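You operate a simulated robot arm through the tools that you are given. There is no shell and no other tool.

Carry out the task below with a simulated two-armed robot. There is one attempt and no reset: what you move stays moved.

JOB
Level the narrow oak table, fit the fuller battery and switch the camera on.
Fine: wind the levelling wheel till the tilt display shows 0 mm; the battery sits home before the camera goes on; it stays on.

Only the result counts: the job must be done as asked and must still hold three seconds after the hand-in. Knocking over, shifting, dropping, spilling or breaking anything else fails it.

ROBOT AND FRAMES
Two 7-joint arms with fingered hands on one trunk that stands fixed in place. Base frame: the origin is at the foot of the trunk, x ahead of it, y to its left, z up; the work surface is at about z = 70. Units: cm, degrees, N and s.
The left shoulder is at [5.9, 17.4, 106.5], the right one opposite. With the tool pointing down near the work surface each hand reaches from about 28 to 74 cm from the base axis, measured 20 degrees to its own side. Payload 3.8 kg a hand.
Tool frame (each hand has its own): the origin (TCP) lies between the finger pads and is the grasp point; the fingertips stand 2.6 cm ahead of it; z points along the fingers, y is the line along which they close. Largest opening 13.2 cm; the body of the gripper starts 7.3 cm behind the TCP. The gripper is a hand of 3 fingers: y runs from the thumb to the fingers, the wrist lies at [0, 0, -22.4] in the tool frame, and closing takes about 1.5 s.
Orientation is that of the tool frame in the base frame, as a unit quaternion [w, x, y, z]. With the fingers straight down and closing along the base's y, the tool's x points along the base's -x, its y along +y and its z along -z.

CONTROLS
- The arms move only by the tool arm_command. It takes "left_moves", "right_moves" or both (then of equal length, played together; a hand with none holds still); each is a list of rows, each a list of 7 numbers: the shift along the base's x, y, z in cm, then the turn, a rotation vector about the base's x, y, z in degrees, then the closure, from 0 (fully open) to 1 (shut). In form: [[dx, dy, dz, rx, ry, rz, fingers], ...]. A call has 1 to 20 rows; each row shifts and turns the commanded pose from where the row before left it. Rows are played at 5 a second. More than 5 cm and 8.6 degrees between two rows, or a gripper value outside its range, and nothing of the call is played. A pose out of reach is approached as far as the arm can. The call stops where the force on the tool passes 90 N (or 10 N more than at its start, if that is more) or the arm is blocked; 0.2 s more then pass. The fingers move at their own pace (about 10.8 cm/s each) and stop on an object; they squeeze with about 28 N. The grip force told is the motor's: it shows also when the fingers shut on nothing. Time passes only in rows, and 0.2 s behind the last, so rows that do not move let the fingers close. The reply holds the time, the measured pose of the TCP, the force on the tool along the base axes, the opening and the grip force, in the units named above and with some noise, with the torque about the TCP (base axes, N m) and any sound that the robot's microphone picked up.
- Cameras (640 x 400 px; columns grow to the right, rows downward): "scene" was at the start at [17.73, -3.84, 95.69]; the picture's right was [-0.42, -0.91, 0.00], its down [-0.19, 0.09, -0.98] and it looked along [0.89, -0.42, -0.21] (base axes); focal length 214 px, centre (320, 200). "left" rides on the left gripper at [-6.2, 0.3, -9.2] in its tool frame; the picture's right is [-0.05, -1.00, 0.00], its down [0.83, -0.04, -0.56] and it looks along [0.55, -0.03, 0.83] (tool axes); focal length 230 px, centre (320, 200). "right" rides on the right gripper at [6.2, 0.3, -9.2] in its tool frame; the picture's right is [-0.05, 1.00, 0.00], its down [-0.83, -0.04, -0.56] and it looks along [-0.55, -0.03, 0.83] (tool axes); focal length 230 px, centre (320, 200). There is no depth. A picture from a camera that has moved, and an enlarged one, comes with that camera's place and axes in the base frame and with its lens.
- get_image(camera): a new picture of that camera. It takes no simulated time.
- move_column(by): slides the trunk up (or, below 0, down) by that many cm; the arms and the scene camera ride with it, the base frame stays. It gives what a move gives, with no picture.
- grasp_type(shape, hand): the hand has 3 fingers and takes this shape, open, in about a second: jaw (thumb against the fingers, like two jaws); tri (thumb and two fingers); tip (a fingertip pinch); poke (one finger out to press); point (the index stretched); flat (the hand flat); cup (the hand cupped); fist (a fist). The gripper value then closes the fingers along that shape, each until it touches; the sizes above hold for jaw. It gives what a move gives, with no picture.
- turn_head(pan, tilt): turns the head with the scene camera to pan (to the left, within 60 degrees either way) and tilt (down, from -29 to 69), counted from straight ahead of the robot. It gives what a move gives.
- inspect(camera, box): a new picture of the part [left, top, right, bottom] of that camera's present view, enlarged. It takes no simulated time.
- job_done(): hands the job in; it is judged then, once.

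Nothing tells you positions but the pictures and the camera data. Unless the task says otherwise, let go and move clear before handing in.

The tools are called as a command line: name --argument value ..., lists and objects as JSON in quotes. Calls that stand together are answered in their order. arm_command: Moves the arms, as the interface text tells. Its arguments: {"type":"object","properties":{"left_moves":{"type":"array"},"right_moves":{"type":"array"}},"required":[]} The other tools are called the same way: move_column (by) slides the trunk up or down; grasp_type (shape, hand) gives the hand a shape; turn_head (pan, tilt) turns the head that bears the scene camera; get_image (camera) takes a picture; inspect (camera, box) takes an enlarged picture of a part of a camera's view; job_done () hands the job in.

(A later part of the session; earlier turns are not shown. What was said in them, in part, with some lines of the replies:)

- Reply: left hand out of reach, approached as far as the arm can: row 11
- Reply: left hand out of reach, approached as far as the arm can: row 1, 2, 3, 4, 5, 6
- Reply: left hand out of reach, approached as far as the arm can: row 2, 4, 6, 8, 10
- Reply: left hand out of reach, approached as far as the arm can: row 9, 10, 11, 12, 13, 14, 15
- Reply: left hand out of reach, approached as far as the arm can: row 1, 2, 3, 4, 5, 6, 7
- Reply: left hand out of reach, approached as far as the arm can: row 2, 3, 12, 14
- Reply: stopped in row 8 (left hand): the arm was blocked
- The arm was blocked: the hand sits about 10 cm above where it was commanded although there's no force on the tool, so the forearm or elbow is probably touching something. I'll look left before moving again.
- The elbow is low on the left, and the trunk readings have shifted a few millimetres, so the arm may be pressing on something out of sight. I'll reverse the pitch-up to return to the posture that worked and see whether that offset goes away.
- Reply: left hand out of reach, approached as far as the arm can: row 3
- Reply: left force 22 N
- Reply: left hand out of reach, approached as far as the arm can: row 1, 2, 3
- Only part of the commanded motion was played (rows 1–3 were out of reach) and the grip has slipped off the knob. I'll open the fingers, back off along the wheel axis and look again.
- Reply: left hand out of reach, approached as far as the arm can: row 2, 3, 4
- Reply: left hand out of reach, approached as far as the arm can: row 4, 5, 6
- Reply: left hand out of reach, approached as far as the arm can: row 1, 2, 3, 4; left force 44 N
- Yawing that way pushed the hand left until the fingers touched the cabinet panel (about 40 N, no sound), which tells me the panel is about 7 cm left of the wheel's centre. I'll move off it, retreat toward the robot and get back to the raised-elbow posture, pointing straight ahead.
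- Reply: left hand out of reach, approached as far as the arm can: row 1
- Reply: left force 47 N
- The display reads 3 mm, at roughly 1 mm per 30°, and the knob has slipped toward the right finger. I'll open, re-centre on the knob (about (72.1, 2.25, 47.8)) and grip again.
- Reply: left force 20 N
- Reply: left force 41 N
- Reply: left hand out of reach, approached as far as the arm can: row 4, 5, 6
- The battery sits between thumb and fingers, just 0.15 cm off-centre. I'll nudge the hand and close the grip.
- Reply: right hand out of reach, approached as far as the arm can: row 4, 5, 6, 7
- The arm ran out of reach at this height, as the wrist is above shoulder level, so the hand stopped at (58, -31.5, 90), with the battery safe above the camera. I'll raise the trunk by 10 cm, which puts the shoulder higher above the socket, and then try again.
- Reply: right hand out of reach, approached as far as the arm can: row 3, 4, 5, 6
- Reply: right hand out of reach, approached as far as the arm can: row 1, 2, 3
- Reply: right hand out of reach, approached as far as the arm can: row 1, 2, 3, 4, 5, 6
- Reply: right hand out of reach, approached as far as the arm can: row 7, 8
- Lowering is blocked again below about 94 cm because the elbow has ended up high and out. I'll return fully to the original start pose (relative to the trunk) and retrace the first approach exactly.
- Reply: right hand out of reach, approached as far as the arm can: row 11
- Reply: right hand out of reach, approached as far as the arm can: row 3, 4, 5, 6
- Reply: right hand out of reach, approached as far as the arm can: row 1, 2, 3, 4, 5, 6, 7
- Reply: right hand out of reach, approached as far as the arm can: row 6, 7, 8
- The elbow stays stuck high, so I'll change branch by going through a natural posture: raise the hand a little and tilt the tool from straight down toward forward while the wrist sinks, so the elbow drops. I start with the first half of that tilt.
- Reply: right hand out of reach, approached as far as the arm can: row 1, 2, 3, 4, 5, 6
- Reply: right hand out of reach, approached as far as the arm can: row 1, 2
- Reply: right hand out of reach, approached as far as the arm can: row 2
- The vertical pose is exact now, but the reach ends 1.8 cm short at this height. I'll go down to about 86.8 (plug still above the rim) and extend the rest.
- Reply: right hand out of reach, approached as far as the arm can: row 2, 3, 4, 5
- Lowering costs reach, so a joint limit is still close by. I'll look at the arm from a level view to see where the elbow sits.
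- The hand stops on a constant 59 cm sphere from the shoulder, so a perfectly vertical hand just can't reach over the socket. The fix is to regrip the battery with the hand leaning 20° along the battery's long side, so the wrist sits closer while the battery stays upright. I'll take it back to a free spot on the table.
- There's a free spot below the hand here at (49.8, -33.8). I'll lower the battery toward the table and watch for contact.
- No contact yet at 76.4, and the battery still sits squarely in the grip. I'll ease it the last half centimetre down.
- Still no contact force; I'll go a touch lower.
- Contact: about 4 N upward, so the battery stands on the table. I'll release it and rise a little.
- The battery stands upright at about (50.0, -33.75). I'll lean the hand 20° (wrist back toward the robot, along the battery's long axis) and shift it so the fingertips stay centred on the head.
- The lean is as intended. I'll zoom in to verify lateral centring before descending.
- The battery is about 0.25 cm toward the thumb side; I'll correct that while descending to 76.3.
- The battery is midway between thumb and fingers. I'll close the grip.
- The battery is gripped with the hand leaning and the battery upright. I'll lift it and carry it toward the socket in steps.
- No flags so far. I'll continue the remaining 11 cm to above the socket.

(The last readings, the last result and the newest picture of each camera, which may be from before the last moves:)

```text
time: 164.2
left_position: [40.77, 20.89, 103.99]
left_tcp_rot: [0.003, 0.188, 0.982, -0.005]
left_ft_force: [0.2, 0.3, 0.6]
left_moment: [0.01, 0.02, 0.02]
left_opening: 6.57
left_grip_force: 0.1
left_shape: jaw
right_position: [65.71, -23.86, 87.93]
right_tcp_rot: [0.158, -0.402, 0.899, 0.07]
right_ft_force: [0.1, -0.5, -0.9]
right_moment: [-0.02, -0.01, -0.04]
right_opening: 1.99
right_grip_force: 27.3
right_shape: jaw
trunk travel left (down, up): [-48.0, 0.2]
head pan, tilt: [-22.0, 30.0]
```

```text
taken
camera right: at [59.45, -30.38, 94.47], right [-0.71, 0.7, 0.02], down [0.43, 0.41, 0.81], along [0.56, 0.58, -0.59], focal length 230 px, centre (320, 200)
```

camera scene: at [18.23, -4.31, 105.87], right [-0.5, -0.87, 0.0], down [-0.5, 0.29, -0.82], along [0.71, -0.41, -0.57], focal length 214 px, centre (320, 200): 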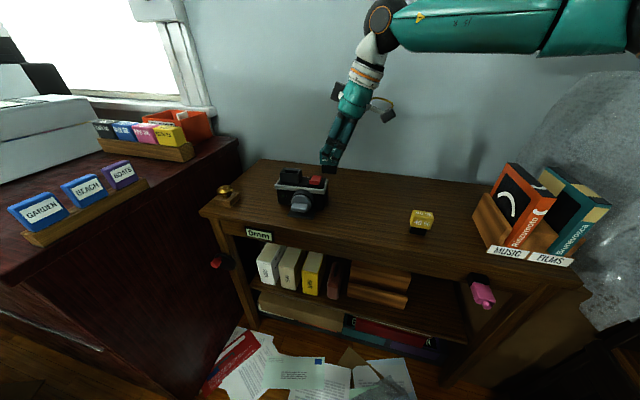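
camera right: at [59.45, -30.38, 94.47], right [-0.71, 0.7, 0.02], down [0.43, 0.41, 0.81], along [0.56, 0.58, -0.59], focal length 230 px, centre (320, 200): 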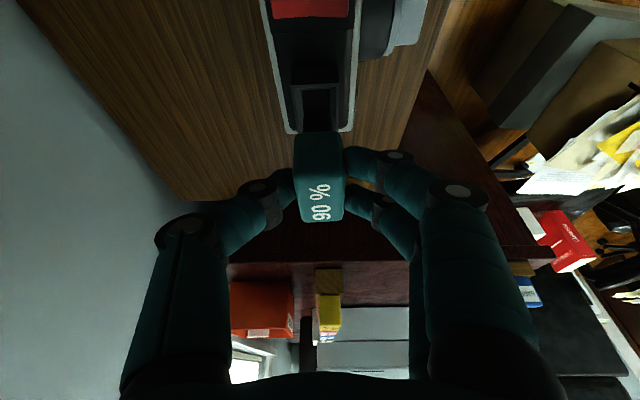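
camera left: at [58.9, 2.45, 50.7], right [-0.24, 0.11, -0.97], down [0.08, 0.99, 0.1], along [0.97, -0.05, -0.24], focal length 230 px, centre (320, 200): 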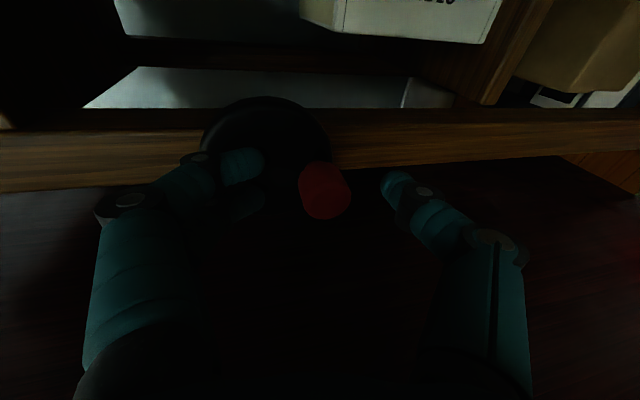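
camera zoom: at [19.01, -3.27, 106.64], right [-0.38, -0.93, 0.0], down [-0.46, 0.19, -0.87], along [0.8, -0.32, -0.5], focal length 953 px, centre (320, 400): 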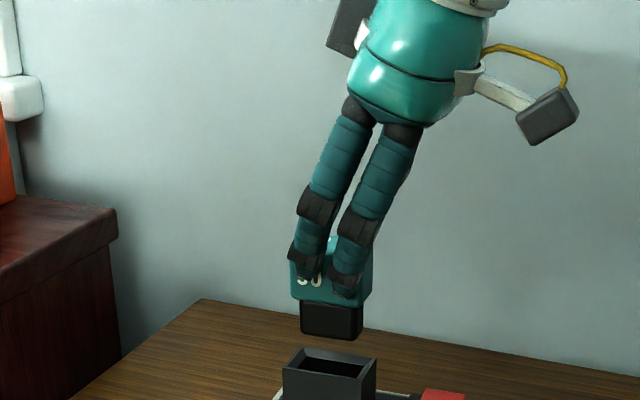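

The battery is right above the socket. I'll zoom in on the plug and the socket together to fine-tune the position.

inspect --camera "scene" --box '[300, 150, 350, 205]'

inspect --camera "right" --box '[260, 40, 380, 150]'

```text
7.27 times, centred on (325, 178) of scene
camera zoom: at [19.01, -3.27, 106.64], right [-0.38, -0.93, 0.0], down [-0.46, 0.19, -0.87], along [0.8, -0.32, -0.5], focal length 1560 px, centre (284, 364)
```

zoom: 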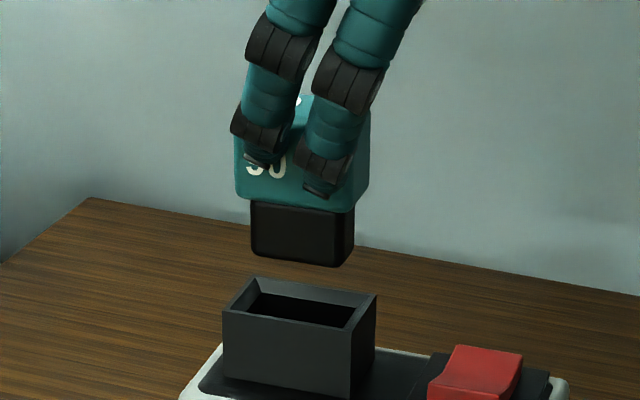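

```text
3.64 times, centred on (320, 95) of right
camera zoom: at [59.45, -30.38, 94.47], right [-0.71, 0.7, 0.02], down [0.43, 0.41, 0.81], along [0.56, 0.58, -0.59], focal length 837 px, centre (320, 582)
```

zoom: 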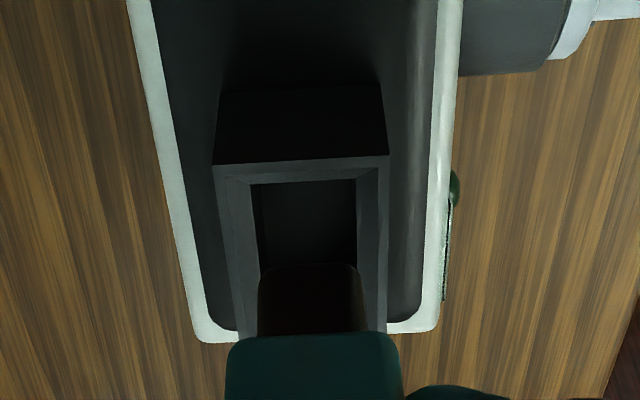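

From the hand camera the plug is only about 0.1 cm off the socket laterally, well inside the chamfer. I'll apply a small correction and descend to just above the rim.

arm_command --right_moves '[[0.13, -0.01, -0.8, 0, 0, 0.5, 1], [0, 0, -0.7, 0, 0, 0.5, 1], [0, 0, 0, 0, 0, 0, 1]]'

inspect --camera "scene" --box '[300, 150, 350, 205]'

inspect --camera "right" --box '[260, 60, 380, 170]'

```text
time: 164.9
left_position: [40.63, 20.99, 103.87]
left_tcp_rot: [0.003, 0.188, 0.982, -0.004]
left_ft_force: [-0.4, 1.3, -0.1]
left_moment: [-0.01, 0.01, 0.01]
left_opening: 6.56
left_grip_force: 0.1
left_shape: jaw
right_position: [65.63, -23.94, 86.25]
right_tcp_rot: [0.157, -0.41, 0.896, 0.071]
right_ft_force: [0.9, -0.9, 0.3]
right_moment: [-0.02, 0.01, 0.01]
right_opening: 1.96
right_grip_force: 28.5
right_shape: jaw
trunk travel left (down, up): [-48.0, 0.2]
head pan, tilt: [-22.0, 30.0]
```

```text
7.27 times, centred on (325, 178) of scene
camera zoom: at [19.02, -3.27, 106.64], right [-0.37, -0.93, 0.0], down [-0.46, 0.19, -0.87], along [0.8, -0.32, -0.5], focal length 1560 px, centre (284, 364)
```

zoom: 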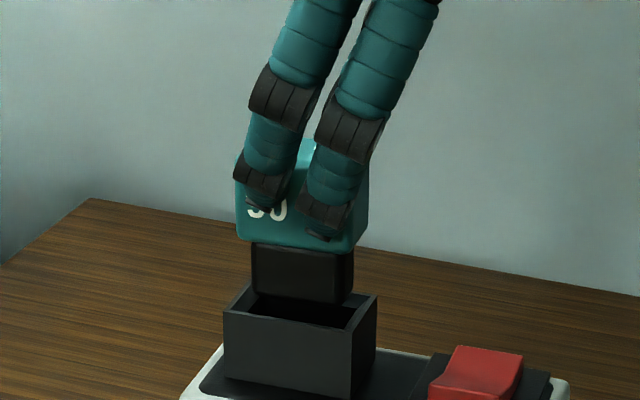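

```text
3.64 times, centred on (320, 115) of right
camera zoom: at [59.61, -30.49, 92.86], right [-0.72, 0.69, 0.02], down [0.42, 0.42, 0.81], along [0.55, 0.59, -0.59], focal length 837 px, centre (320, 509)
```

zoom: 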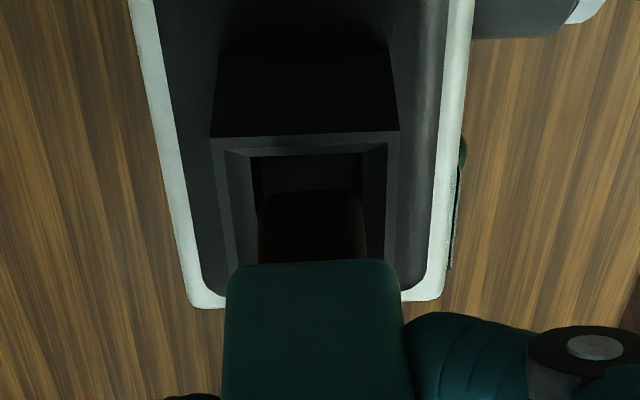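

The plug is half a centimetre above the rim and aligned within about 0.1 cm. I'll nudge it that amount toward the back and begin inserting in small steps.

arm_command --right_moves '[[0.09, -0.08, -0.2, 0, 0, 0, 1], [0, 0, -0.3, 0, 0, 0, 1], [0, 0, -0.3, 0, 0, 0, 1], [0, 0, -0.3, 0, 0, 0, 1], [0, 0, 0, 0, 0, 0, 1]]'

inspect --camera "scene" --box '[300, 150, 350, 205]'

inspect --camera "right" --box '[260, 70, 380, 180]'

```text
time: 166.2
left_position: [40.71, 20.92, 103.88]
left_tcp_rot: [0.003, 0.188, 0.982, -0.004]
left_ft_force: [0.7, 0.1, 0.0]
left_moment: [0.01, -0.05, 0.01]
left_opening: 6.55
left_grip_force: 0.0
left_shape: jaw
right_position: [65.9, -24.03, 85.24]
right_tcp_rot: [0.158, -0.41, 0.895, 0.072]
right_ft_force: [-0.1, 0.2, 0.2]
right_moment: [-0.02, 0.01, 0.04]
right_opening: 1.97
right_grip_force: 27.4
right_shape: jaw
trunk travel left (down, up): [-48.0, 0.2]
head pan, tilt: [-22.0, 30.0]
```

```text
7.27 times, centred on (325, 178) of scene
camera zoom: at [19.02, -3.27, 106.64], right [-0.37, -0.93, 0.0], down [-0.46, 0.19, -0.87], along [0.8, -0.32, -0.5], focal length 1560 px, centre (284, 364)
```

zoom: 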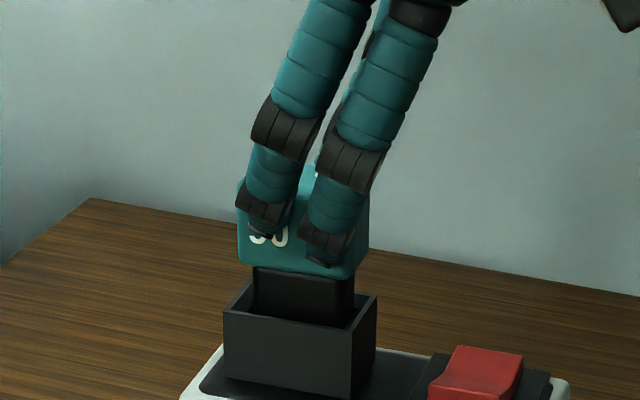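

```text
3.64 times, centred on (320, 125) of right
camera zoom: at [59.72, -30.6, 91.78], right [-0.72, 0.69, 0.02], down [0.42, 0.42, 0.81], along [0.55, 0.59, -0.59], focal length 837 px, centre (320, 473)
```

zoom: 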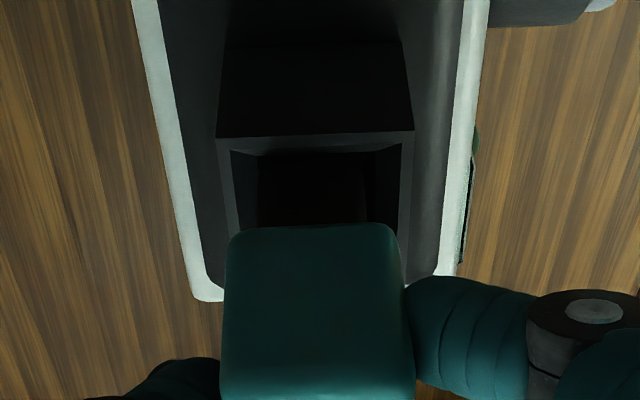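

The plug has entered the socket with no force at all. I'll keep going down gently.

arm_command --right_moves '[[0, 0, -0.3, 0, 0, 0, 1], [0, 0, -0.3, 0, 0, 0, 1], [0, 0, -0.3, 0, 0, 0, 1], [0, 0, 0, 0, 0, 0, 1]]'

inspect --camera "scene" --box '[300, 150, 350, 205]'

```text
time: 167.2
left_position: [40.71, 20.82, 103.92]
left_tcp_rot: [0.003, 0.189, 0.982, -0.004]
left_ft_force: [-0.4, 0.5, 0.9]
left_moment: [-0.05, -0.05, 0.01]
left_opening: 6.61
left_grip_force: 0.1
left_shape: jaw
right_position: [65.78, -23.86, 84.4]
right_tcp_rot: [0.157, -0.41, 0.895, 0.072]
right_ft_force: [-0.4, -0.4, -0.1]
right_moment: [0.03, 0.0, 0.01]
right_opening: 2.0
right_grip_force: 28.1
right_shape: jaw
trunk travel left (down, up): [-48.0, 0.2]
head pan, tilt: [-22.0, 30.0]
```

```text
7.27 times, centred on (325, 178) of scene
camera zoom: at [19.02, -3.27, 106.64], right [-0.37, -0.93, 0.0], down [-0.46, 0.19, -0.87], along [0.8, -0.32, -0.5], focal length 1560 px, centre (284, 364)
```

zoom: 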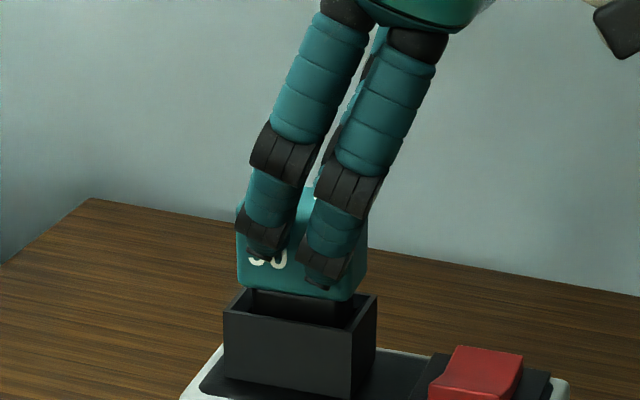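

It's going in cleanly. Another centimetre, watching the force.

arm_command --right_moves '[[0, 0, -0.3, 0, 0, 0, 1], [0, 0, -0.3, 0, 0, 0, 1], [0, 0, -0.2, 0, 0, 0, 1], [0, 0, 0, 0, 0, 0, 1]]'

inspect --camera "scene" --box '[300, 150, 350, 205]'

```text
time: 168.2
left_position: [40.65, 20.88, 104.04]
left_tcp_rot: [0.003, 0.187, 0.982, -0.004]
left_ft_force: [-0.1, -0.4, 0.1]
left_moment: [0.0, 0.02, 0.04]
left_opening: 6.59
left_grip_force: 0.1
left_shape: jaw
right_position: [65.84, -23.92, 83.52]
right_tcp_rot: [0.158, -0.41, 0.895, 0.073]
right_ft_force: [0.3, 0.2, 0.1]
right_moment: [0.03, 0.03, -0.02]
right_opening: 1.98
right_grip_force: 28.0
right_shape: jaw
trunk travel left (down, up): [-48.0, 0.2]
head pan, tilt: [-22.0, 30.0]
```

```text
7.27 times, centred on (325, 178) of scene
camera zoom: at [19.02, -3.27, 106.64], right [-0.37, -0.93, 0.0], down [-0.46, 0.19, -0.87], along [0.8, -0.32, -0.5], focal length 1560 px, centre (284, 364)
```

zoom: 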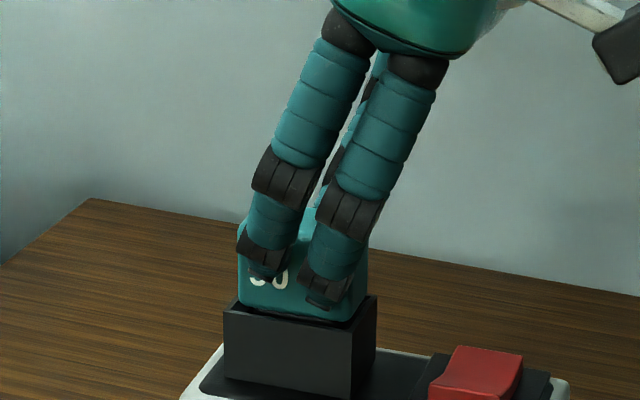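

The head is nearly at the rim and there's still no force. I'll continue in 0.2 cm steps until it seats.

arm_command --right_moves '[[0, 0, -0.2, 0, 0, 0, 1], [0, 0, -0.15, 0, 0, 0, 1], [0, 0, 0, 0, 0, 0, 1]]'

inspect --camera "scene" --box '[300, 150, 350, 205]'

```text
time: 168.9
left_position: [40.8, 20.92, 104.01]
left_tcp_rot: [0.005, 0.188, 0.982, -0.004]
left_ft_force: [-0.5, -0.3, 0.0]
left_moment: [0.01, -0.04, -0.03]
left_opening: 6.54
left_grip_force: 0.0
left_shape: jaw
right_position: [65.84, -23.99, 83.47]
right_tcp_rot: [0.158, -0.41, 0.895, 0.072]
right_ft_force: [0.2, 2.1, 7.8]
right_moment: [0.1, -0.03, -0.04]
right_opening: 1.99
right_grip_force: 28.3
right_shape: jaw
trunk travel left (down, up): [-48.0, 0.2]
head pan, tilt: [-22.0, 30.0]
```

```text
7.27 times, centred on (325, 178) of scene
camera zoom: at [18.96, -3.24, 106.67], right [-0.37, -0.93, 0.0], down [-0.46, 0.19, -0.87], along [0.8, -0.32, -0.5], focal length 1560 px, centre (284, 364)
```

zoom: 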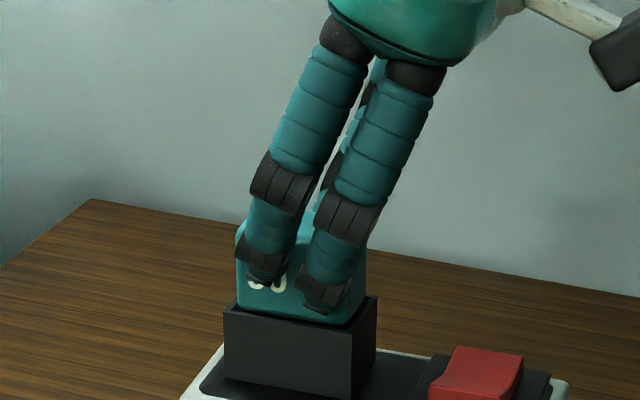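

There's contact at 83.5 with about 8 N. I'll press slightly further to make sure it's home, and watch for a click.

arm_command --right_moves '[[0, 0, -0.12, 0, 0, 0, 1], [0, 0, -0.1, 0, 0, 0, 1], [0, 0, 0, 0, 0, 0, 1]]'

inspect --camera "scene" --box '[290, 150, 350, 215]'

```text
time: 169.8
left_position: [40.58, 20.88, 103.93]
left_tcp_rot: [0.004, 0.188, 0.982, -0.004]
left_ft_force: [-0.8, 0.1, 0.9]
left_moment: [0.0, -0.03, 0.01]
left_opening: 6.58
left_grip_force: 0.1
left_shape: jaw
right_position: [65.93, -23.93, 83.51]
right_tcp_rot: [0.16, -0.41, 0.895, 0.071]
right_ft_force: [2.9, 1.7, 16.8]
right_moment: [0.09, -0.11, -0.09]
right_opening: 2.01
right_grip_force: 27.8
right_shape: jaw
trunk travel left (down, up): [-48.0, 0.2]
head pan, tilt: [-22.0, 30.0]
```

```text
6.15 times, centred on (320, 182) of scene
camera zoom: at [18.91, -3.21, 106.69], right [-0.37, -0.93, 0.0], down [-0.46, 0.19, -0.87], along [0.8, -0.32, -0.5], focal length 1320 px, centre (320, 308)
```

zoom: 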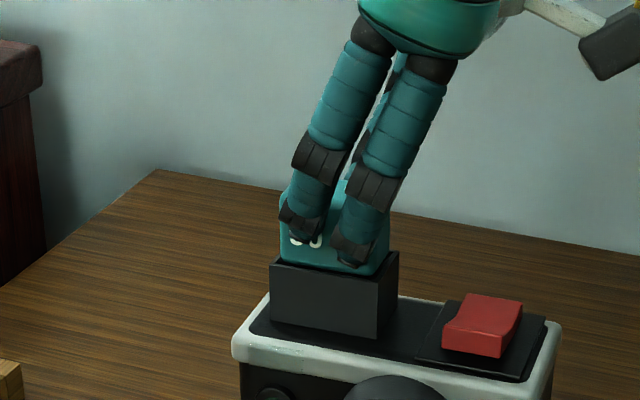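

It stopped solidly at 83.5 under 17 N, so either the head is on the rim or a fingertip touches it. I'll relieve the load, release, back the hand up along its own axis and look.

arm_command --right_moves '[[0, 0, 0.2, 0, 0, 0, 1], [0, 0, 0, 0, 0, 0, 0.85], [0, 0, 0, 0, 0, 0, 0.7], [0, 0, 0, 0, 0, 0, 0.6], [0, 0, 0, 0, 0, 0, 0.55], [-0.45, -0.5, 1.9, 0, 0, 0, 0.55], [-0.45, -0.5, 1.9, 0, 0, 0, 0.55]]'

inspect --camera "scene" --box '[290, 150, 350, 215]'

inspect --camera "right" --box '[240, 60, 400, 190]'

```text
time: 171.3
left_position: [40.72, 20.98, 103.96]
left_tcp_rot: [0.004, 0.188, 0.982, -0.002]
left_ft_force: [0.2, 0.0, 0.3]
left_moment: [-0.02, 0.0, 0.03]
left_opening: 6.57
left_grip_force: 0.1
left_shape: jaw
right_position: [64.85, -25.09, 87.2]
right_tcp_rot: [0.159, -0.409, 0.896, 0.071]
right_ft_force: [-0.2, -0.6, 0.6]
right_moment: [0.03, -0.02, -0.01]
right_opening: 5.88
right_grip_force: 0.1
right_shape: jaw
trunk travel left (down, up): [-48.0, 0.2]
head pan, tilt: [-22.0, 30.0]
```

```text
6.15 times, centred on (320, 182) of scene
camera zoom: at [19.01, -3.28, 106.65], right [-0.37, -0.93, 0.0], down [-0.46, 0.19, -0.87], along [0.8, -0.32, -0.5], focal length 1320 px, centre (320, 308)
```

zoom: 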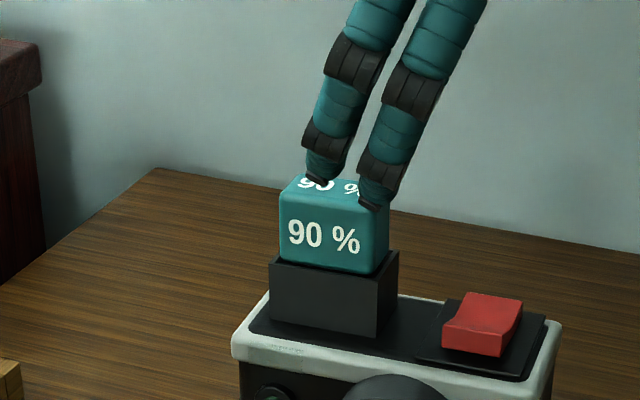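

```text
3.08 times, centred on (320, 125) of right
camera zoom: at [58.76, -31.67, 93.64], right [-0.72, 0.69, 0.02], down [0.42, 0.42, 0.81], along [0.55, 0.59, -0.59], focal length 708 px, centre (320, 431)
```

zoom: 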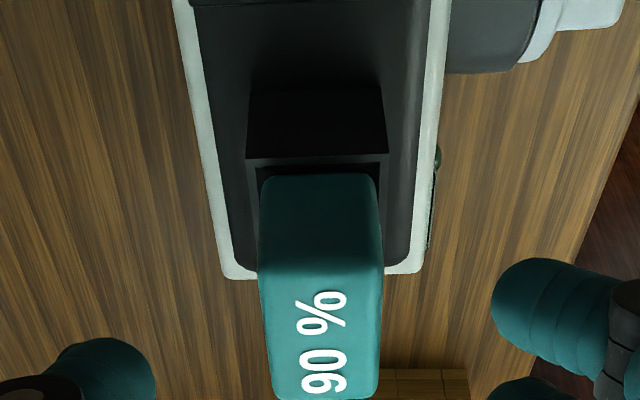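

The battery stands in the socket on its own. I'll look closely at the seam between its head and the rim.

inspect --camera "scene" --box '[308, 170, 334, 210]'

inspect --camera "right" --box '[290, 80, 350, 140]'

```text
10.00 times, centred on (321, 190) of scene
camera zoom: at [19.01, -3.28, 106.65], right [-0.37, -0.93, 0.0], down [-0.46, 0.19, -0.87], along [0.8, -0.32, -0.5], focal length 2145 px, centre (310, 300)
```

zoom: 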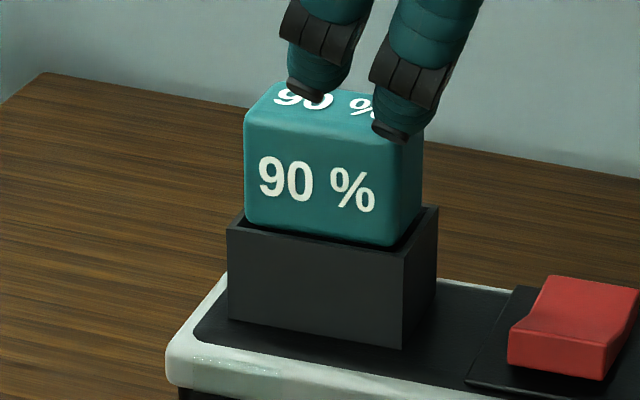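

```text
6.67 times, centred on (320, 110) of right
camera zoom: at [58.76, -31.67, 93.64], right [-0.72, 0.69, 0.02], down [0.42, 0.42, 0.81], along [0.55, 0.59, -0.59], focal length 1534 px, centre (320, 800)
```

zoom: 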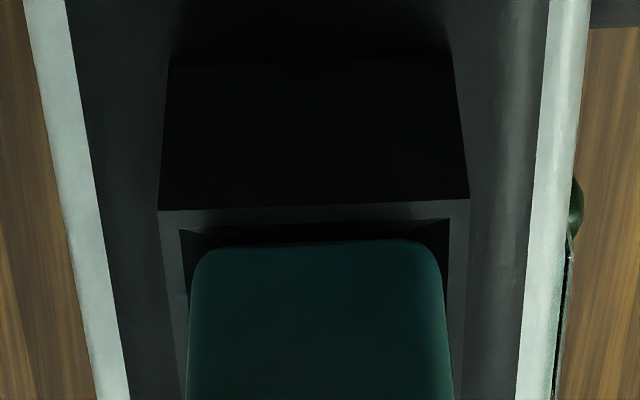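

The head is nested evenly in the rim's chamfer and looks seated. To be sure, I'll close the fingers and press down on its top.

arm_command --right_moves '[[0, 0, 0.5, 0, 0, 0, 0.8], [0, 0, 0, 0, 0, 0, 1], [0, 0, 0, 0, 0, 0, 1], [0, 0, 0, 0, 0, 0, 1], [0.5, 0.55, 0, 0, 0, 0, 1], [0.5, 0.55, -0.5, 0, 0, 0, 1], [0, 0, -0.6, 0, 0, 0, 1], [0, 0, -0.6, 0, 0, 0, 1], [0, 0, 0, 0, 0, 0, 1]]'

inspect --camera "scene" --box '[290, 150, 350, 215]'

```text
time: 173.3
left_position: [40.72, 20.99, 103.92]
left_tcp_rot: [0.004, 0.188, 0.982, -0.004]
left_ft_force: [-0.2, 0.7, 0.1]
left_moment: [0.01, 0.03, -0.01]
left_opening: 6.56
left_grip_force: 0.0
left_shape: jaw
right_position: [65.9, -23.92, 85.88]
right_tcp_rot: [0.157, -0.409, 0.896, 0.072]
right_ft_force: [-0.5, 0.4, 0.7]
right_moment: [0.03, 0.0, -0.01]
right_opening: 0.01
right_grip_force: 27.2
right_shape: jaw
trunk travel left (down, up): [-48.0, 0.2]
head pan, tilt: [-22.0, 30.0]
```

```text
6.15 times, centred on (320, 182) of scene
camera zoom: at [19.01, -3.27, 106.64], right [-0.37, -0.93, 0.0], down [-0.46, 0.19, -0.87], along [0.8, -0.32, -0.5], focal length 1320 px, centre (320, 308)
```

zoom: 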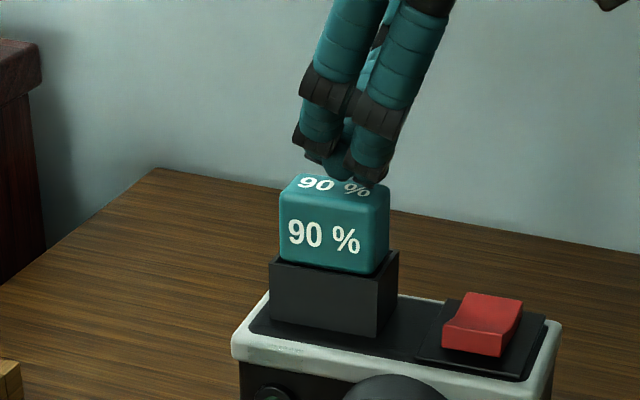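

The closed fingertips are just above the top. I'll press down gently.

arm_command --right_moves '[[0, 0, -0.3, 0, 0, 0, 1], [0, 0, -0.3, 0, 0, 0, 1], [0, 0, -0.2, 0, 0, 0, 1], [0, 0, 0, 0, 0, 0, 1]]'

```text
time: 174.3
left_position: [40.59, 20.99, 104.1]
left_tcp_rot: [0.005, 0.188, 0.982, -0.004]
left_ft_force: [-0.4, -0.7, -1.0]
left_moment: [-0.03, 0.01, 0.03]
left_opening: 6.54
left_grip_force: 0.0
left_shape: jaw
right_position: [65.9, -23.77, 85.43]
right_tcp_rot: [0.161, -0.412, 0.894, 0.072]
right_ft_force: [-1.1, 3.6, 21.3]
right_moment: [-0.08, 0.0, -0.06]
right_opening: 0.01
right_grip_force: 28.2
right_shape: jaw
trunk travel left (down, up): [-48.0, 0.2]
head pan, tilt: [-22.0, 30.0]
```

It takes 21 N without moving; I'll add a little more.

arm_command --right_moves '[[0, 0, -0.2, 0, 0, 0, 1], [0, 0, -0.2, 0, 0, 0, 1], [0, 0, 0, 0, 0, 0, 1]]'

inspect --camera "scene" --box '[290, 150, 350, 215]'

```text
time: 175.2
left_position: [40.59, 20.92, 104.04]
left_tcp_rot: [0.005, 0.188, 0.982, -0.004]
left_ft_force: [1.4, 0.2, 0.4]
left_moment: [0.01, 0.0, 0.0]
left_opening: 6.57
left_grip_force: 0.0
left_shape: jaw
right_position: [66.07, -23.88, 85.13]
right_tcp_rot: [0.161, -0.41, 0.895, 0.069]
right_ft_force: [2.3, -1.0, 27.8]
right_moment: [-0.04, -0.02, -0.05]
right_opening: 0.02
right_grip_force: 28.5
right_shape: jaw
trunk travel left (down, up): [-48.0, 0.2]
head pan, tilt: [-22.0, 30.0]
```

```text
6.15 times, centred on (320, 182) of scene
camera zoom: at [18.83, -3.19, 106.7], right [-0.37, -0.93, 0.0], down [-0.46, 0.19, -0.87], along [0.8, -0.32, -0.5], focal length 1320 px, centre (320, 308)
```

zoom: 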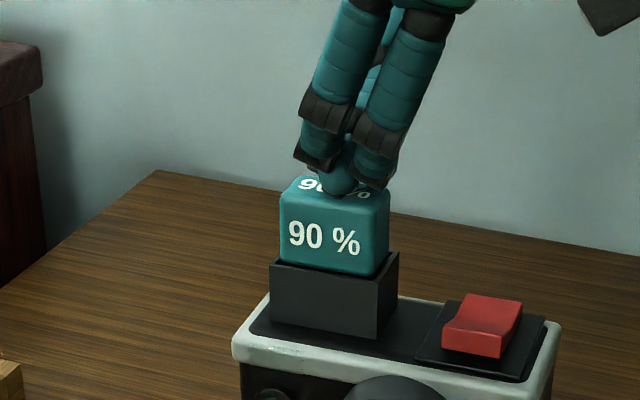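

It holds 28 N without sinking in visibly, so I take it as home. I'll lift off and examine the battery and the red rocker again.

arm_command --right_moves '[[0, 0, 0.6, 0, 0, 0, 1], [0, 0, 1.5, 0, 0, 0, 1], [0, 0, 2, 0, 0, 0, 1], [-0.5, -0.5, 1, 0, 0, 0, 1]]'

inspect --camera "scene" --box '[308, 170, 334, 210]'

inspect --camera "scene" --box '[290, 180, 350, 240]'

inspect --camera "right" --box '[240, 0, 400, 130]'

```text
time: 176.2
left_position: [40.76, 20.97, 103.9]
left_tcp_rot: [0.004, 0.188, 0.982, -0.005]
left_ft_force: [-0.8, 0.6, -0.6]
left_moment: [0.01, -0.01, -0.03]
left_opening: 6.54
left_grip_force: 0.1
left_shape: jaw
right_position: [65.45, -24.48, 89.65]
right_tcp_rot: [0.157, -0.409, 0.896, 0.072]
right_ft_force: [1.0, 0.3, 0.5]
right_moment: [0.01, -0.02, 0.0]
right_opening: 0.0
right_grip_force: 27.8
right_shape: jaw
trunk travel left (down, up): [-48.0, 0.2]
head pan, tilt: [-22.0, 30.0]
```

```text
10.00 times, centred on (321, 190) of scene
camera zoom: at [19.01, -3.3, 106.63], right [-0.37, -0.93, 0.0], down [-0.46, 0.19, -0.87], along [0.8, -0.32, -0.5], focal length 2145 px, centre (310, 300)
```

zoom: 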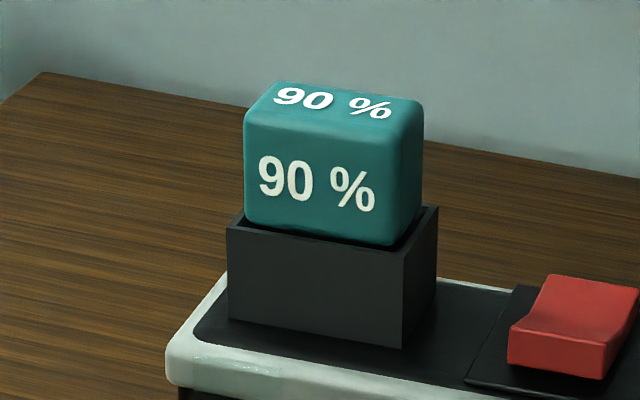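

```text
6.67 times, centred on (320, 210) of scene
camera zoom: at [19.01, -3.3, 106.63], right [-0.37, -0.93, 0.0], down [-0.46, 0.19, -0.87], along [0.8, -0.32, -0.5], focal length 1430 px, centre (320, 133)
```

zoom: 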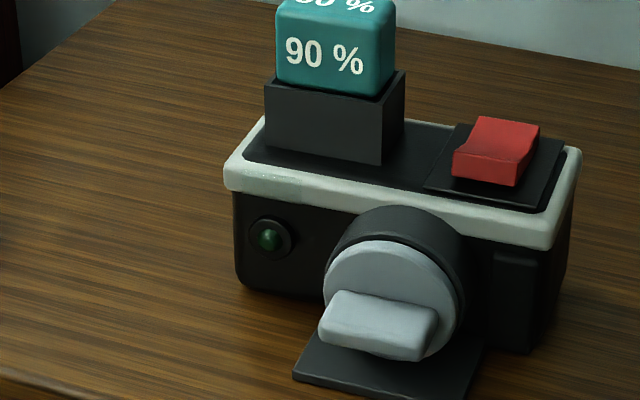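

```text
3.08 times, centred on (320, 65) of right
camera zoom: at [59.23, -31.01, 96.15], right [-0.72, 0.69, 0.02], down [0.42, 0.42, 0.8], along [0.55, 0.59, -0.59], focal length 708 px, centre (320, 615)
```

zoom: 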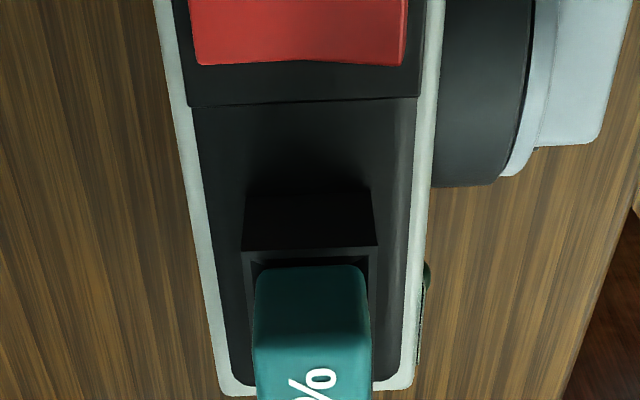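

The battery looks exactly as seated after the press. Now I'll zoom in on the rocker to see which end is up.

inspect --camera "scene" --box '[324, 190, 350, 216]'

get_image --camera "right"

```text
15.38 times, centred on (337, 203) of scene
camera zoom: at [19.01, -3.3, 106.63], right [-0.37, -0.93, 0.0], down [-0.46, 0.19, -0.87], along [0.8, -0.32, -0.5], focal length 3300 px, centre (58, 154)
```

zoom: 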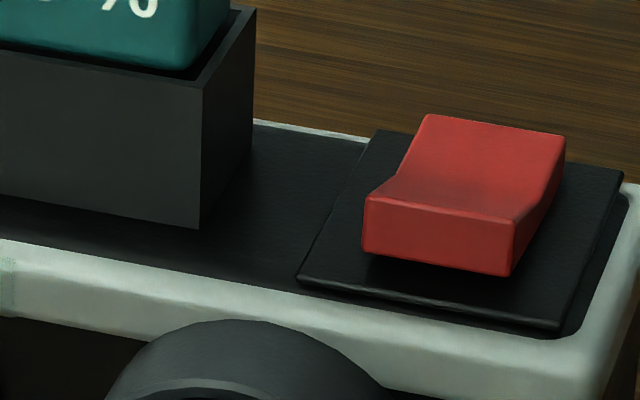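

```text
taken
camera right: at [59.23, -31.01, 96.15], right [-0.72, 0.69, 0.02], down [0.42, 0.42, 0.8], along [0.55, 0.59, -0.59], focal length 230 px, centre (320, 200)
```

right: 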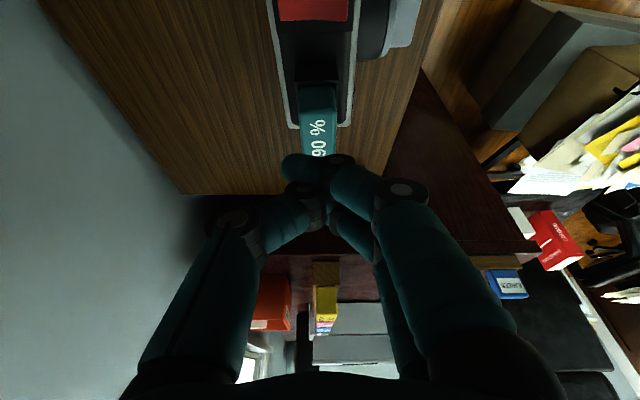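

The rocker's front end is raised (front top edge near (60.5, -26.9, 78.3), rear near (63.6, -29.8, 77.6)), so the front end has to be pressed down. I'll move the hand aside and take the poke shape for a precise press.

arm_command --right_moves '[[-1.5, -1.2, 1.5, 0, 0, 0, 1], [-2, -1.8, 1.5, 0, 0, 0, 1], [-2, -1.8, 0.5, 0, 0, 0, 1], [-1, -1, 0, 0, 0, 0, 0.5]]'

grasp_type --shape "poke" --hand "right"

get_image --camera "right"

inspect --camera "scene" --box '[280, 60, 440, 220]'

```text
time: 177.2
left_position: [40.81, 20.99, 103.97]
left_tcp_rot: [0.004, 0.189, 0.982, -0.005]
left_ft_force: [0.4, -0.3, 0.2]
left_moment: [-0.04, -0.02, 0.02]
left_opening: 6.57
left_grip_force: 0.1
left_shape: jaw
right_position: [58.86, -30.15, 93.14]
right_tcp_rot: [0.157, -0.41, 0.896, 0.071]
right_ft_force: [-0.2, 0.4, -0.5]
right_moment: [-0.05, 0.03, -0.04]
right_opening: 6.41
right_grip_force: 0.0
right_shape: jaw
trunk travel left (down, up): [-48.0, 0.2]
head pan, tilt: [-22.0, 30.0]
```

```text
time: 178.1
left_position: [40.65, 20.94, 103.84]
left_tcp_rot: [0.004, 0.188, 0.982, -0.004]
left_ft_force: [-0.2, 0.1, 0.3]
left_moment: [0.02, 0.02, 0.0]
left_opening: 6.57
left_grip_force: 0.0
left_shape: jaw
right_position: [58.95, -30.06, 93.07]
right_tcp_rot: [0.157, -0.411, 0.895, 0.072]
right_ft_force: [-0.3, 0.7, -0.8]
right_moment: [-0.02, -0.01, 0.01]
right_opening: 0.0
right_grip_force: 0.1
right_shape: poke
trunk travel left (down, up): [-48.0, 0.2]
head pan, tilt: [-22.0, 30.0]
```

```text
taken
camera right: at [52.82, -36.61, 99.65], right [-0.72, 0.69, 0.02], down [0.42, 0.42, 0.81], along [0.55, 0.59, -0.59], focal length 230 px, centre (320, 200)
```

right: 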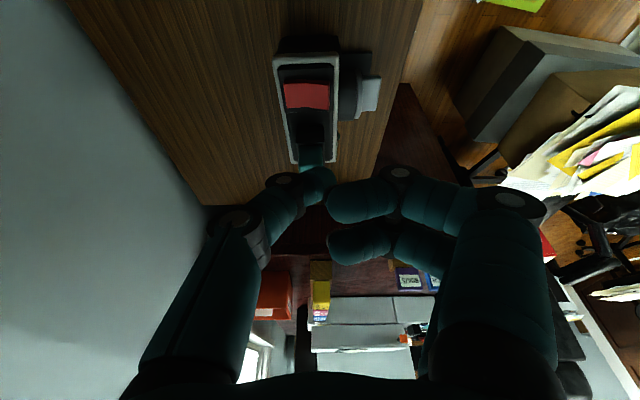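

```text
2.50 times, centred on (360, 140) of scene
camera zoom: at [19.01, -3.27, 106.64], right [-0.37, -0.93, 0.0], down [-0.46, 0.19, -0.87], along [0.8, -0.32, -0.5], focal length 536 px, centre (220, 350)
```

zoom: 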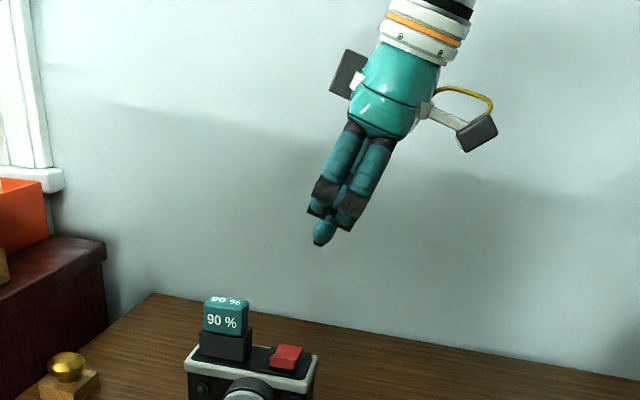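

The single finger now sticks out with its tip about 2.6 cm ahead of the TCP on the tool axis. I'll bring the tip above the front half of the rocker, around (61.0, -27.4).

arm_command --right_moves '[[0.4, 0.5, -2.5, 0, 0, 0, 0], [0.4, 0.5, -2.5, 0, 0, 0, 0], [0.4, 0.5, -2.5, 0, 0, 0, 0], [0.3, 0.5, -2.4, 0, 0, 0, 0], [0, 0, 0, 0, 0, 0, 0]]'

inspect --camera "scene" --box '[300, 160, 370, 220]'

get_image --camera "right"

```text
time: 179.2
left_position: [40.73, 21.04, 104.13]
left_tcp_rot: [0.003, 0.188, 0.982, -0.004]
left_ft_force: [0.1, 0.1, -1.0]
left_moment: [0.0, 0.0, -0.05]
left_opening: 6.55
left_grip_force: 0.1
left_shape: jaw
right_position: [60.47, -28.35, 83.28]
right_tcp_rot: [0.158, -0.411, 0.895, 0.072]
right_ft_force: [-0.5, -0.2, -0.1]
right_moment: [-0.02, -0.02, -0.01]
right_opening: 0.0
right_grip_force: 0.1
right_shape: poke
trunk travel left (down, up): [-48.0, 0.2]
head pan, tilt: [-22.0, 30.0]
```

```text
6.67 times, centred on (335, 190) of scene
camera zoom: at [19.0, -3.26, 106.65], right [-0.37, -0.93, 0.0], down [-0.46, 0.19, -0.87], along [0.8, -0.32, -0.5], focal length 1430 px, centre (220, 267)
```

zoom: 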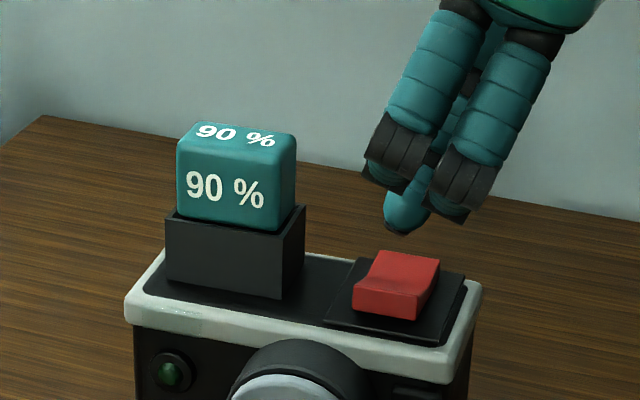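

```text
taken
camera right: at [54.25, -34.76, 89.8], right [-0.72, 0.69, 0.02], down [0.42, 0.42, 0.81], along [0.55, 0.59, -0.59], focal length 230 px, centre (320, 200)
```

right: 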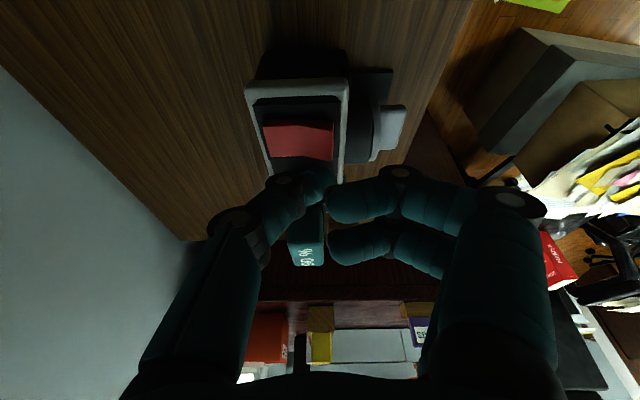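

The fingertip is poised over the front part of the rocker. I'll shift a little further forward and descend to just above it.

arm_command --right_moves '[[-0.2, 0.18, -1.2, 0, 0, 0, 0], [0, 0, -1.0, 0, 0, 0, 0], [0, 0, 0, 0, 0, 0, 0]]'

inspect --camera "scene" --box '[305, 165, 365, 220]'

```text
time: 180.1
left_position: [40.76, 21.0, 104.06]
left_tcp_rot: [0.003, 0.188, 0.982, -0.004]
left_ft_force: [-0.8, 0.1, 0.8]
left_moment: [-0.01, -0.04, 0.0]
left_opening: 6.53
left_grip_force: 0.0
left_shape: jaw
right_position: [60.25, -28.0, 81.08]
right_tcp_rot: [0.158, -0.41, 0.895, 0.071]
right_ft_force: [0.1, 0.1, 1.2]
right_moment: [-0.01, -0.01, 0.01]
right_opening: 0.0
right_grip_force: 0.1
right_shape: poke
trunk travel left (down, up): [-48.0, 0.2]
head pan, tilt: [-22.0, 30.0]
```

```text
7.27 times, centred on (335, 192) of scene
camera zoom: at [19.0, -3.27, 106.65], right [-0.37, -0.93, 0.0], down [-0.46, 0.19, -0.87], along [0.8, -0.32, -0.5], focal length 1560 px, centre (211, 254)
```

zoom: 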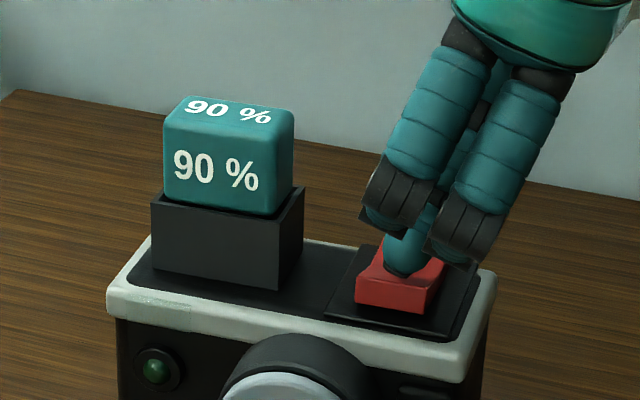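

The tip is right at the rocker's front half. I'll press down in small steps and watch the lamp.

arm_command --right_moves '[[0, 0, -0.3, 0, 0, 0, 0], [0, 0, -0.3, 0, 0, 0, 0], [0, 0, -0.3, 0, 0, 0, 0], [0, 0, 0, 0, 0, 0, 0]]'

inspect --camera "scene" --box '[300, 165, 370, 235]'

```text
time: 181.1
left_position: [40.58, 20.96, 104.12]
left_tcp_rot: [0.006, 0.188, 0.982, -0.004]
left_ft_force: [0.4, -1.0, 0.4]
left_moment: [-0.02, 0.0, 0.03]
left_opening: 6.56
left_grip_force: 0.0
left_shape: jaw
right_position: [60.37, -28.03, 80.51]
right_tcp_rot: [0.16, -0.409, 0.895, 0.072]
right_ft_force: [-1.8, -1.2, 14.3]
right_moment: [0.0, 0.04, 0.03]
right_opening: 0.02
right_grip_force: 0.2
right_shape: poke
trunk travel left (down, up): [-48.0, 0.2]
head pan, tilt: [-22.0, 30.0]
```

```text
5.71 times, centred on (335, 200) of scene
camera zoom: at [18.9, -3.24, 106.7], right [-0.37, -0.93, 0.0], down [-0.46, 0.19, -0.87], along [0.8, -0.32, -0.5], focal length 1226 px, centre (234, 200)
```

zoom: 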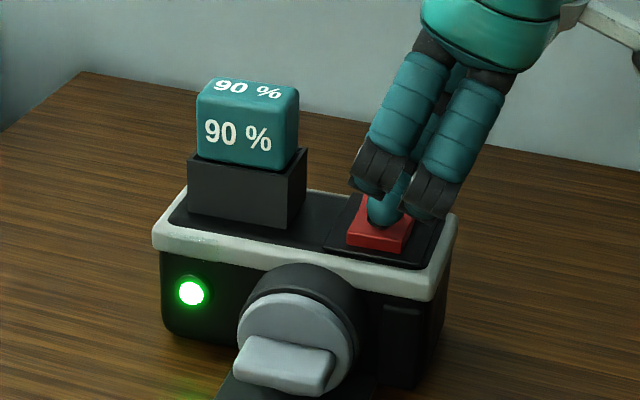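

The green lamp lit as the rocker's front end went down under about 14 N. I'll lift the finger straight off and check that the lamp stays on.

arm_command --right_moves '[[0, 0, 0.8, 0, 0, 0, 0], [0, 0, 1.5, 0, 0, 0, 0], [-0.3, -0.4, 2.5, 0, 0, 0, 0], [-1, -1, 3, 0, 0, 0, 0], [-2, -1.5, 2, 0, 0, 0, 0], [-2.3, -1.5, 1, 0, 0, 0, 0]]'

inspect --camera "scene" --box '[290, 150, 370, 240]'

get_image --camera "scene"

```text
time: 182.4
left_position: [40.65, 20.79, 103.98]
left_tcp_rot: [0.004, 0.189, 0.982, -0.003]
left_ft_force: [-0.1, -0.4, 0.9]
left_moment: [0.03, 0.0, -0.02]
left_opening: 6.56
left_grip_force: 0.1
left_shape: jaw
right_position: [54.63, -32.28, 91.15]
right_tcp_rot: [0.156, -0.409, 0.896, 0.071]
right_ft_force: [0.0, -0.5, 0.9]
right_moment: [0.02, 0.01, 0.0]
right_opening: 0.01
right_grip_force: 0.0
right_shape: poke
trunk travel left (down, up): [-48.0, 0.2]
head pan, tilt: [-22.0, 30.0]
```

```text
4.44 times, centred on (330, 195) of scene
camera zoom: at [18.97, -3.29, 106.65], right [-0.37, -0.93, 0.0], down [-0.46, 0.19, -0.87], along [0.8, -0.32, -0.5], focal length 953 px, centre (276, 222)
```

zoom: 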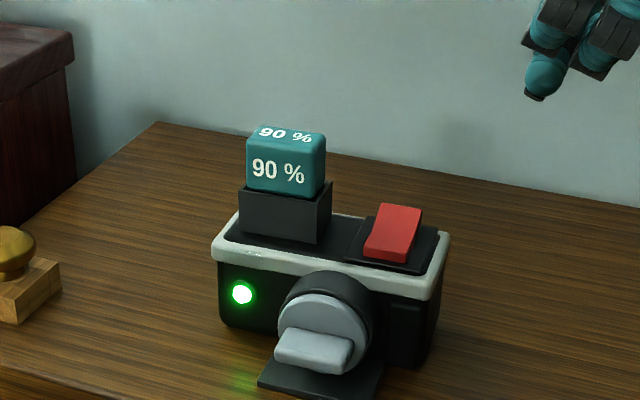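

```text
taken
camera scene: at [18.97, -3.29, 106.65], right [-0.37, -0.93, 0.0], down [-0.46, 0.19, -0.87], along [0.8, -0.32, -0.5], focal length 214 px, centre (320, 200)
```

scene: 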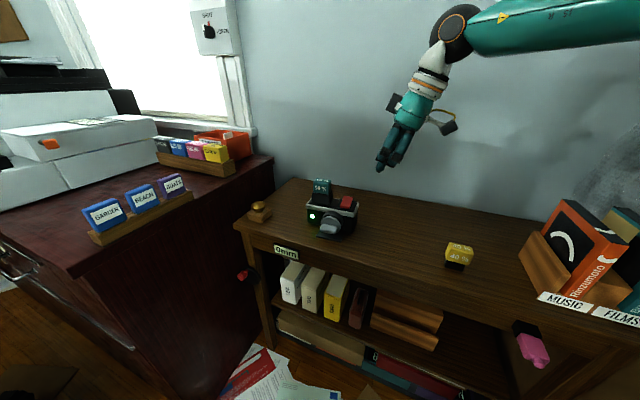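

The lamp stays on with the rocker latched. I'll wait a few seconds and check the lamp, the display and the surroundings again.

arm_command --right_moves '[[-1, -0.5, 0.5, 0, 0, 0, 0], [-1, -0.5, 0.5, 0, 0, 0, 0], [0, 0, 0, 0, 0, 0, 0], [0, 0, 0, 0, 0, 0, 0], [0, 0, 0, 0, 0, 0, 0], [0, 0, 0, 0, 0, 0, 0], [0, 0, 0, 0, 0, 0, 0], [0, 0, 0, 0, 0, 0, 0], [0, 0, 0, 0, 0, 0, 0], [0, 0, 0, 0, 0, 0, 0], [0, 0, 0, 0, 0, 0, 0], [0, 0, 0, 0, 0, 0, 0], [0, 0, 0, 0, 0, 0, 0], [0, 0, 0, 0, 0, 0, 0], [0, 0, 0, 0, 0, 0, 0], [0, 0, 0, 0, 0, 0, 0], [0, 0, 0, 0, 0, 0, 0], [0, 0, 0, 0, 0, 0, 0], [0, 0, 0, 0, 0, 0, 0], [0, 0, 0, 0, 0, 0, 0]]'

inspect --camera "scene" --box '[230, 170, 370, 290]'

inspect --camera "scene" --box '[260, 235, 310, 270]'

turn_head --pan 40 --tilt 45

get_image --camera "scene"

```text
time: 186.7
left_position: [40.68, 21.03, 104.01]
left_tcp_rot: [0.004, 0.188, 0.982, -0.005]
left_ft_force: [-0.4, 0.1, 0.6]
left_moment: [-0.03, 0.01, 0.0]
left_opening: 6.57
left_grip_force: 0.0
left_shape: jaw
right_position: [52.63, -33.48, 92.1]
right_tcp_rot: [0.157, -0.41, 0.896, 0.071]
right_ft_force: [1.3, 0.4, 0.2]
right_moment: [-0.01, 0.04, 0.0]
right_opening: 0.0
right_grip_force: 0.1
right_shape: poke
trunk travel left (down, up): [-48.0, 0.2]
head pan, tilt: [-22.0, 30.0]
```

```text
3.33 times, centred on (300, 230) of scene
camera zoom: at [19.01, -3.27, 106.64], right [-0.37, -0.93, 0.0], down [-0.46, 0.19, -0.87], along [0.8, -0.32, -0.5], focal length 715 px, centre (387, 100)
```

zoom: 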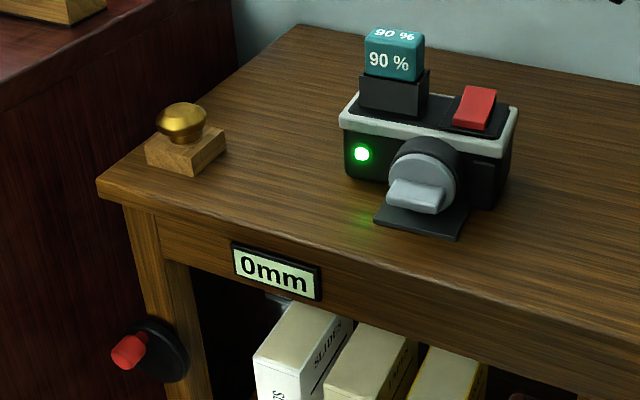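

```text
11.43 times, centred on (285, 252) of scene
camera zoom: at [19.01, -3.27, 106.64], right [-0.37, -0.93, 0.0], down [-0.46, 0.19, -0.87], along [0.8, -0.32, -0.5], focal length 2451 px, centre (720, -400)
```

zoom: 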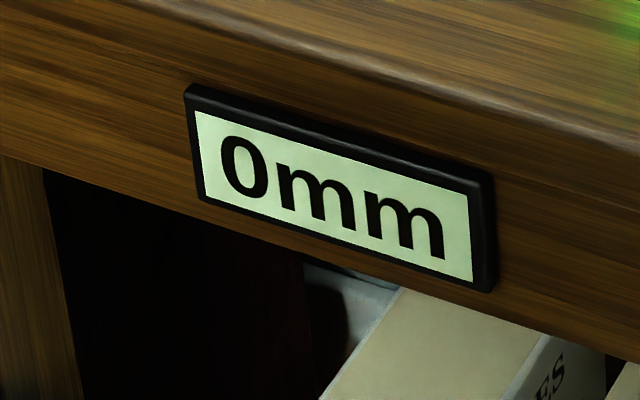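

```text
time: 188.0
left_position: [40.76, 21.06, 103.99]
left_tcp_rot: [0.004, 0.188, 0.982, -0.004]
left_ft_force: [-0.4, 0.4, 0.3]
left_moment: [-0.01, 0.04, 0.02]
left_opening: 6.57
left_grip_force: 0.1
left_shape: jaw
right_position: [52.67, -33.35, 92.01]
right_tcp_rot: [0.157, -0.41, 0.896, 0.072]
right_ft_force: [-0.1, 0.3, 0.6]
right_moment: [0.0, 0.02, -0.02]
right_opening: 0.0
right_grip_force: 0.1
right_shape: poke
trunk travel left (down, up): [-48.0, 0.2]
head pan, tilt: [40.0, 45.0]
```

```text
taken
camera scene: at [16.86, 5.34, 104.38], right [0.64, -0.77, 0.0], down [-0.54, -0.45, -0.71], along [0.54, 0.45, -0.71], focal length 214 px, centre (320, 200)
```

scene: 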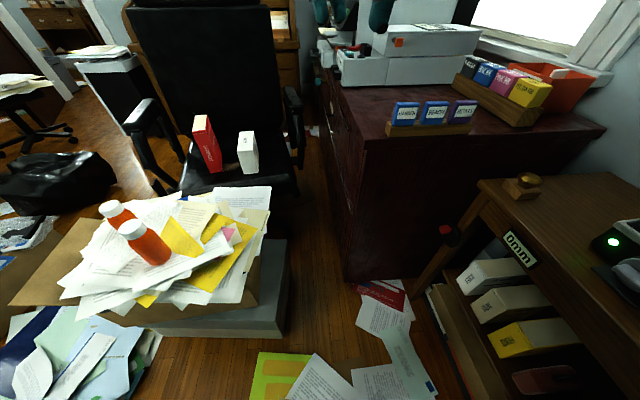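

The lamp is still on after several seconds, the display reads 0mm, the 90 % battery sits in its socket, and the things around look undisturbed. Both hands are clear, so I'm handing the job in.

job_done

```text
The job is handed in.
```

The job is handed in. The tilt display reads 0 mm, the 90 % battery is seated in the camera, and the camera's green lamp was still lit more than four seconds after I let go of the switch.

- **Level:** I wound the red-knobbed wheel clockwise until the display showed 0 mm. It stayed there after I let go and through the rest of the work. The display only shows whole millimetres, so the table may be up to half a millimetre off level.
- **Battery:** I chose the 90 % one over the 40 % one. It slid into the socket without force and did not move when I pressed on it with about 28 N.
- **Switch:** I pressed the raised front end of the red rocker, which latched, and the lamp came on.

**Contacts along the way:**
- The left fingers touched the cabinet panel with about 40 N.
- The left elbow leaned on something beside the robot, probably the paper stack.
- The right elbow pushed against something behind the robot that I couldn't see, hard enough to shift the trunk about 1.3 cm.

In the last pictures, everything in view on the table, cabinet and left side looked undisturbed. I could not check behind the robot.
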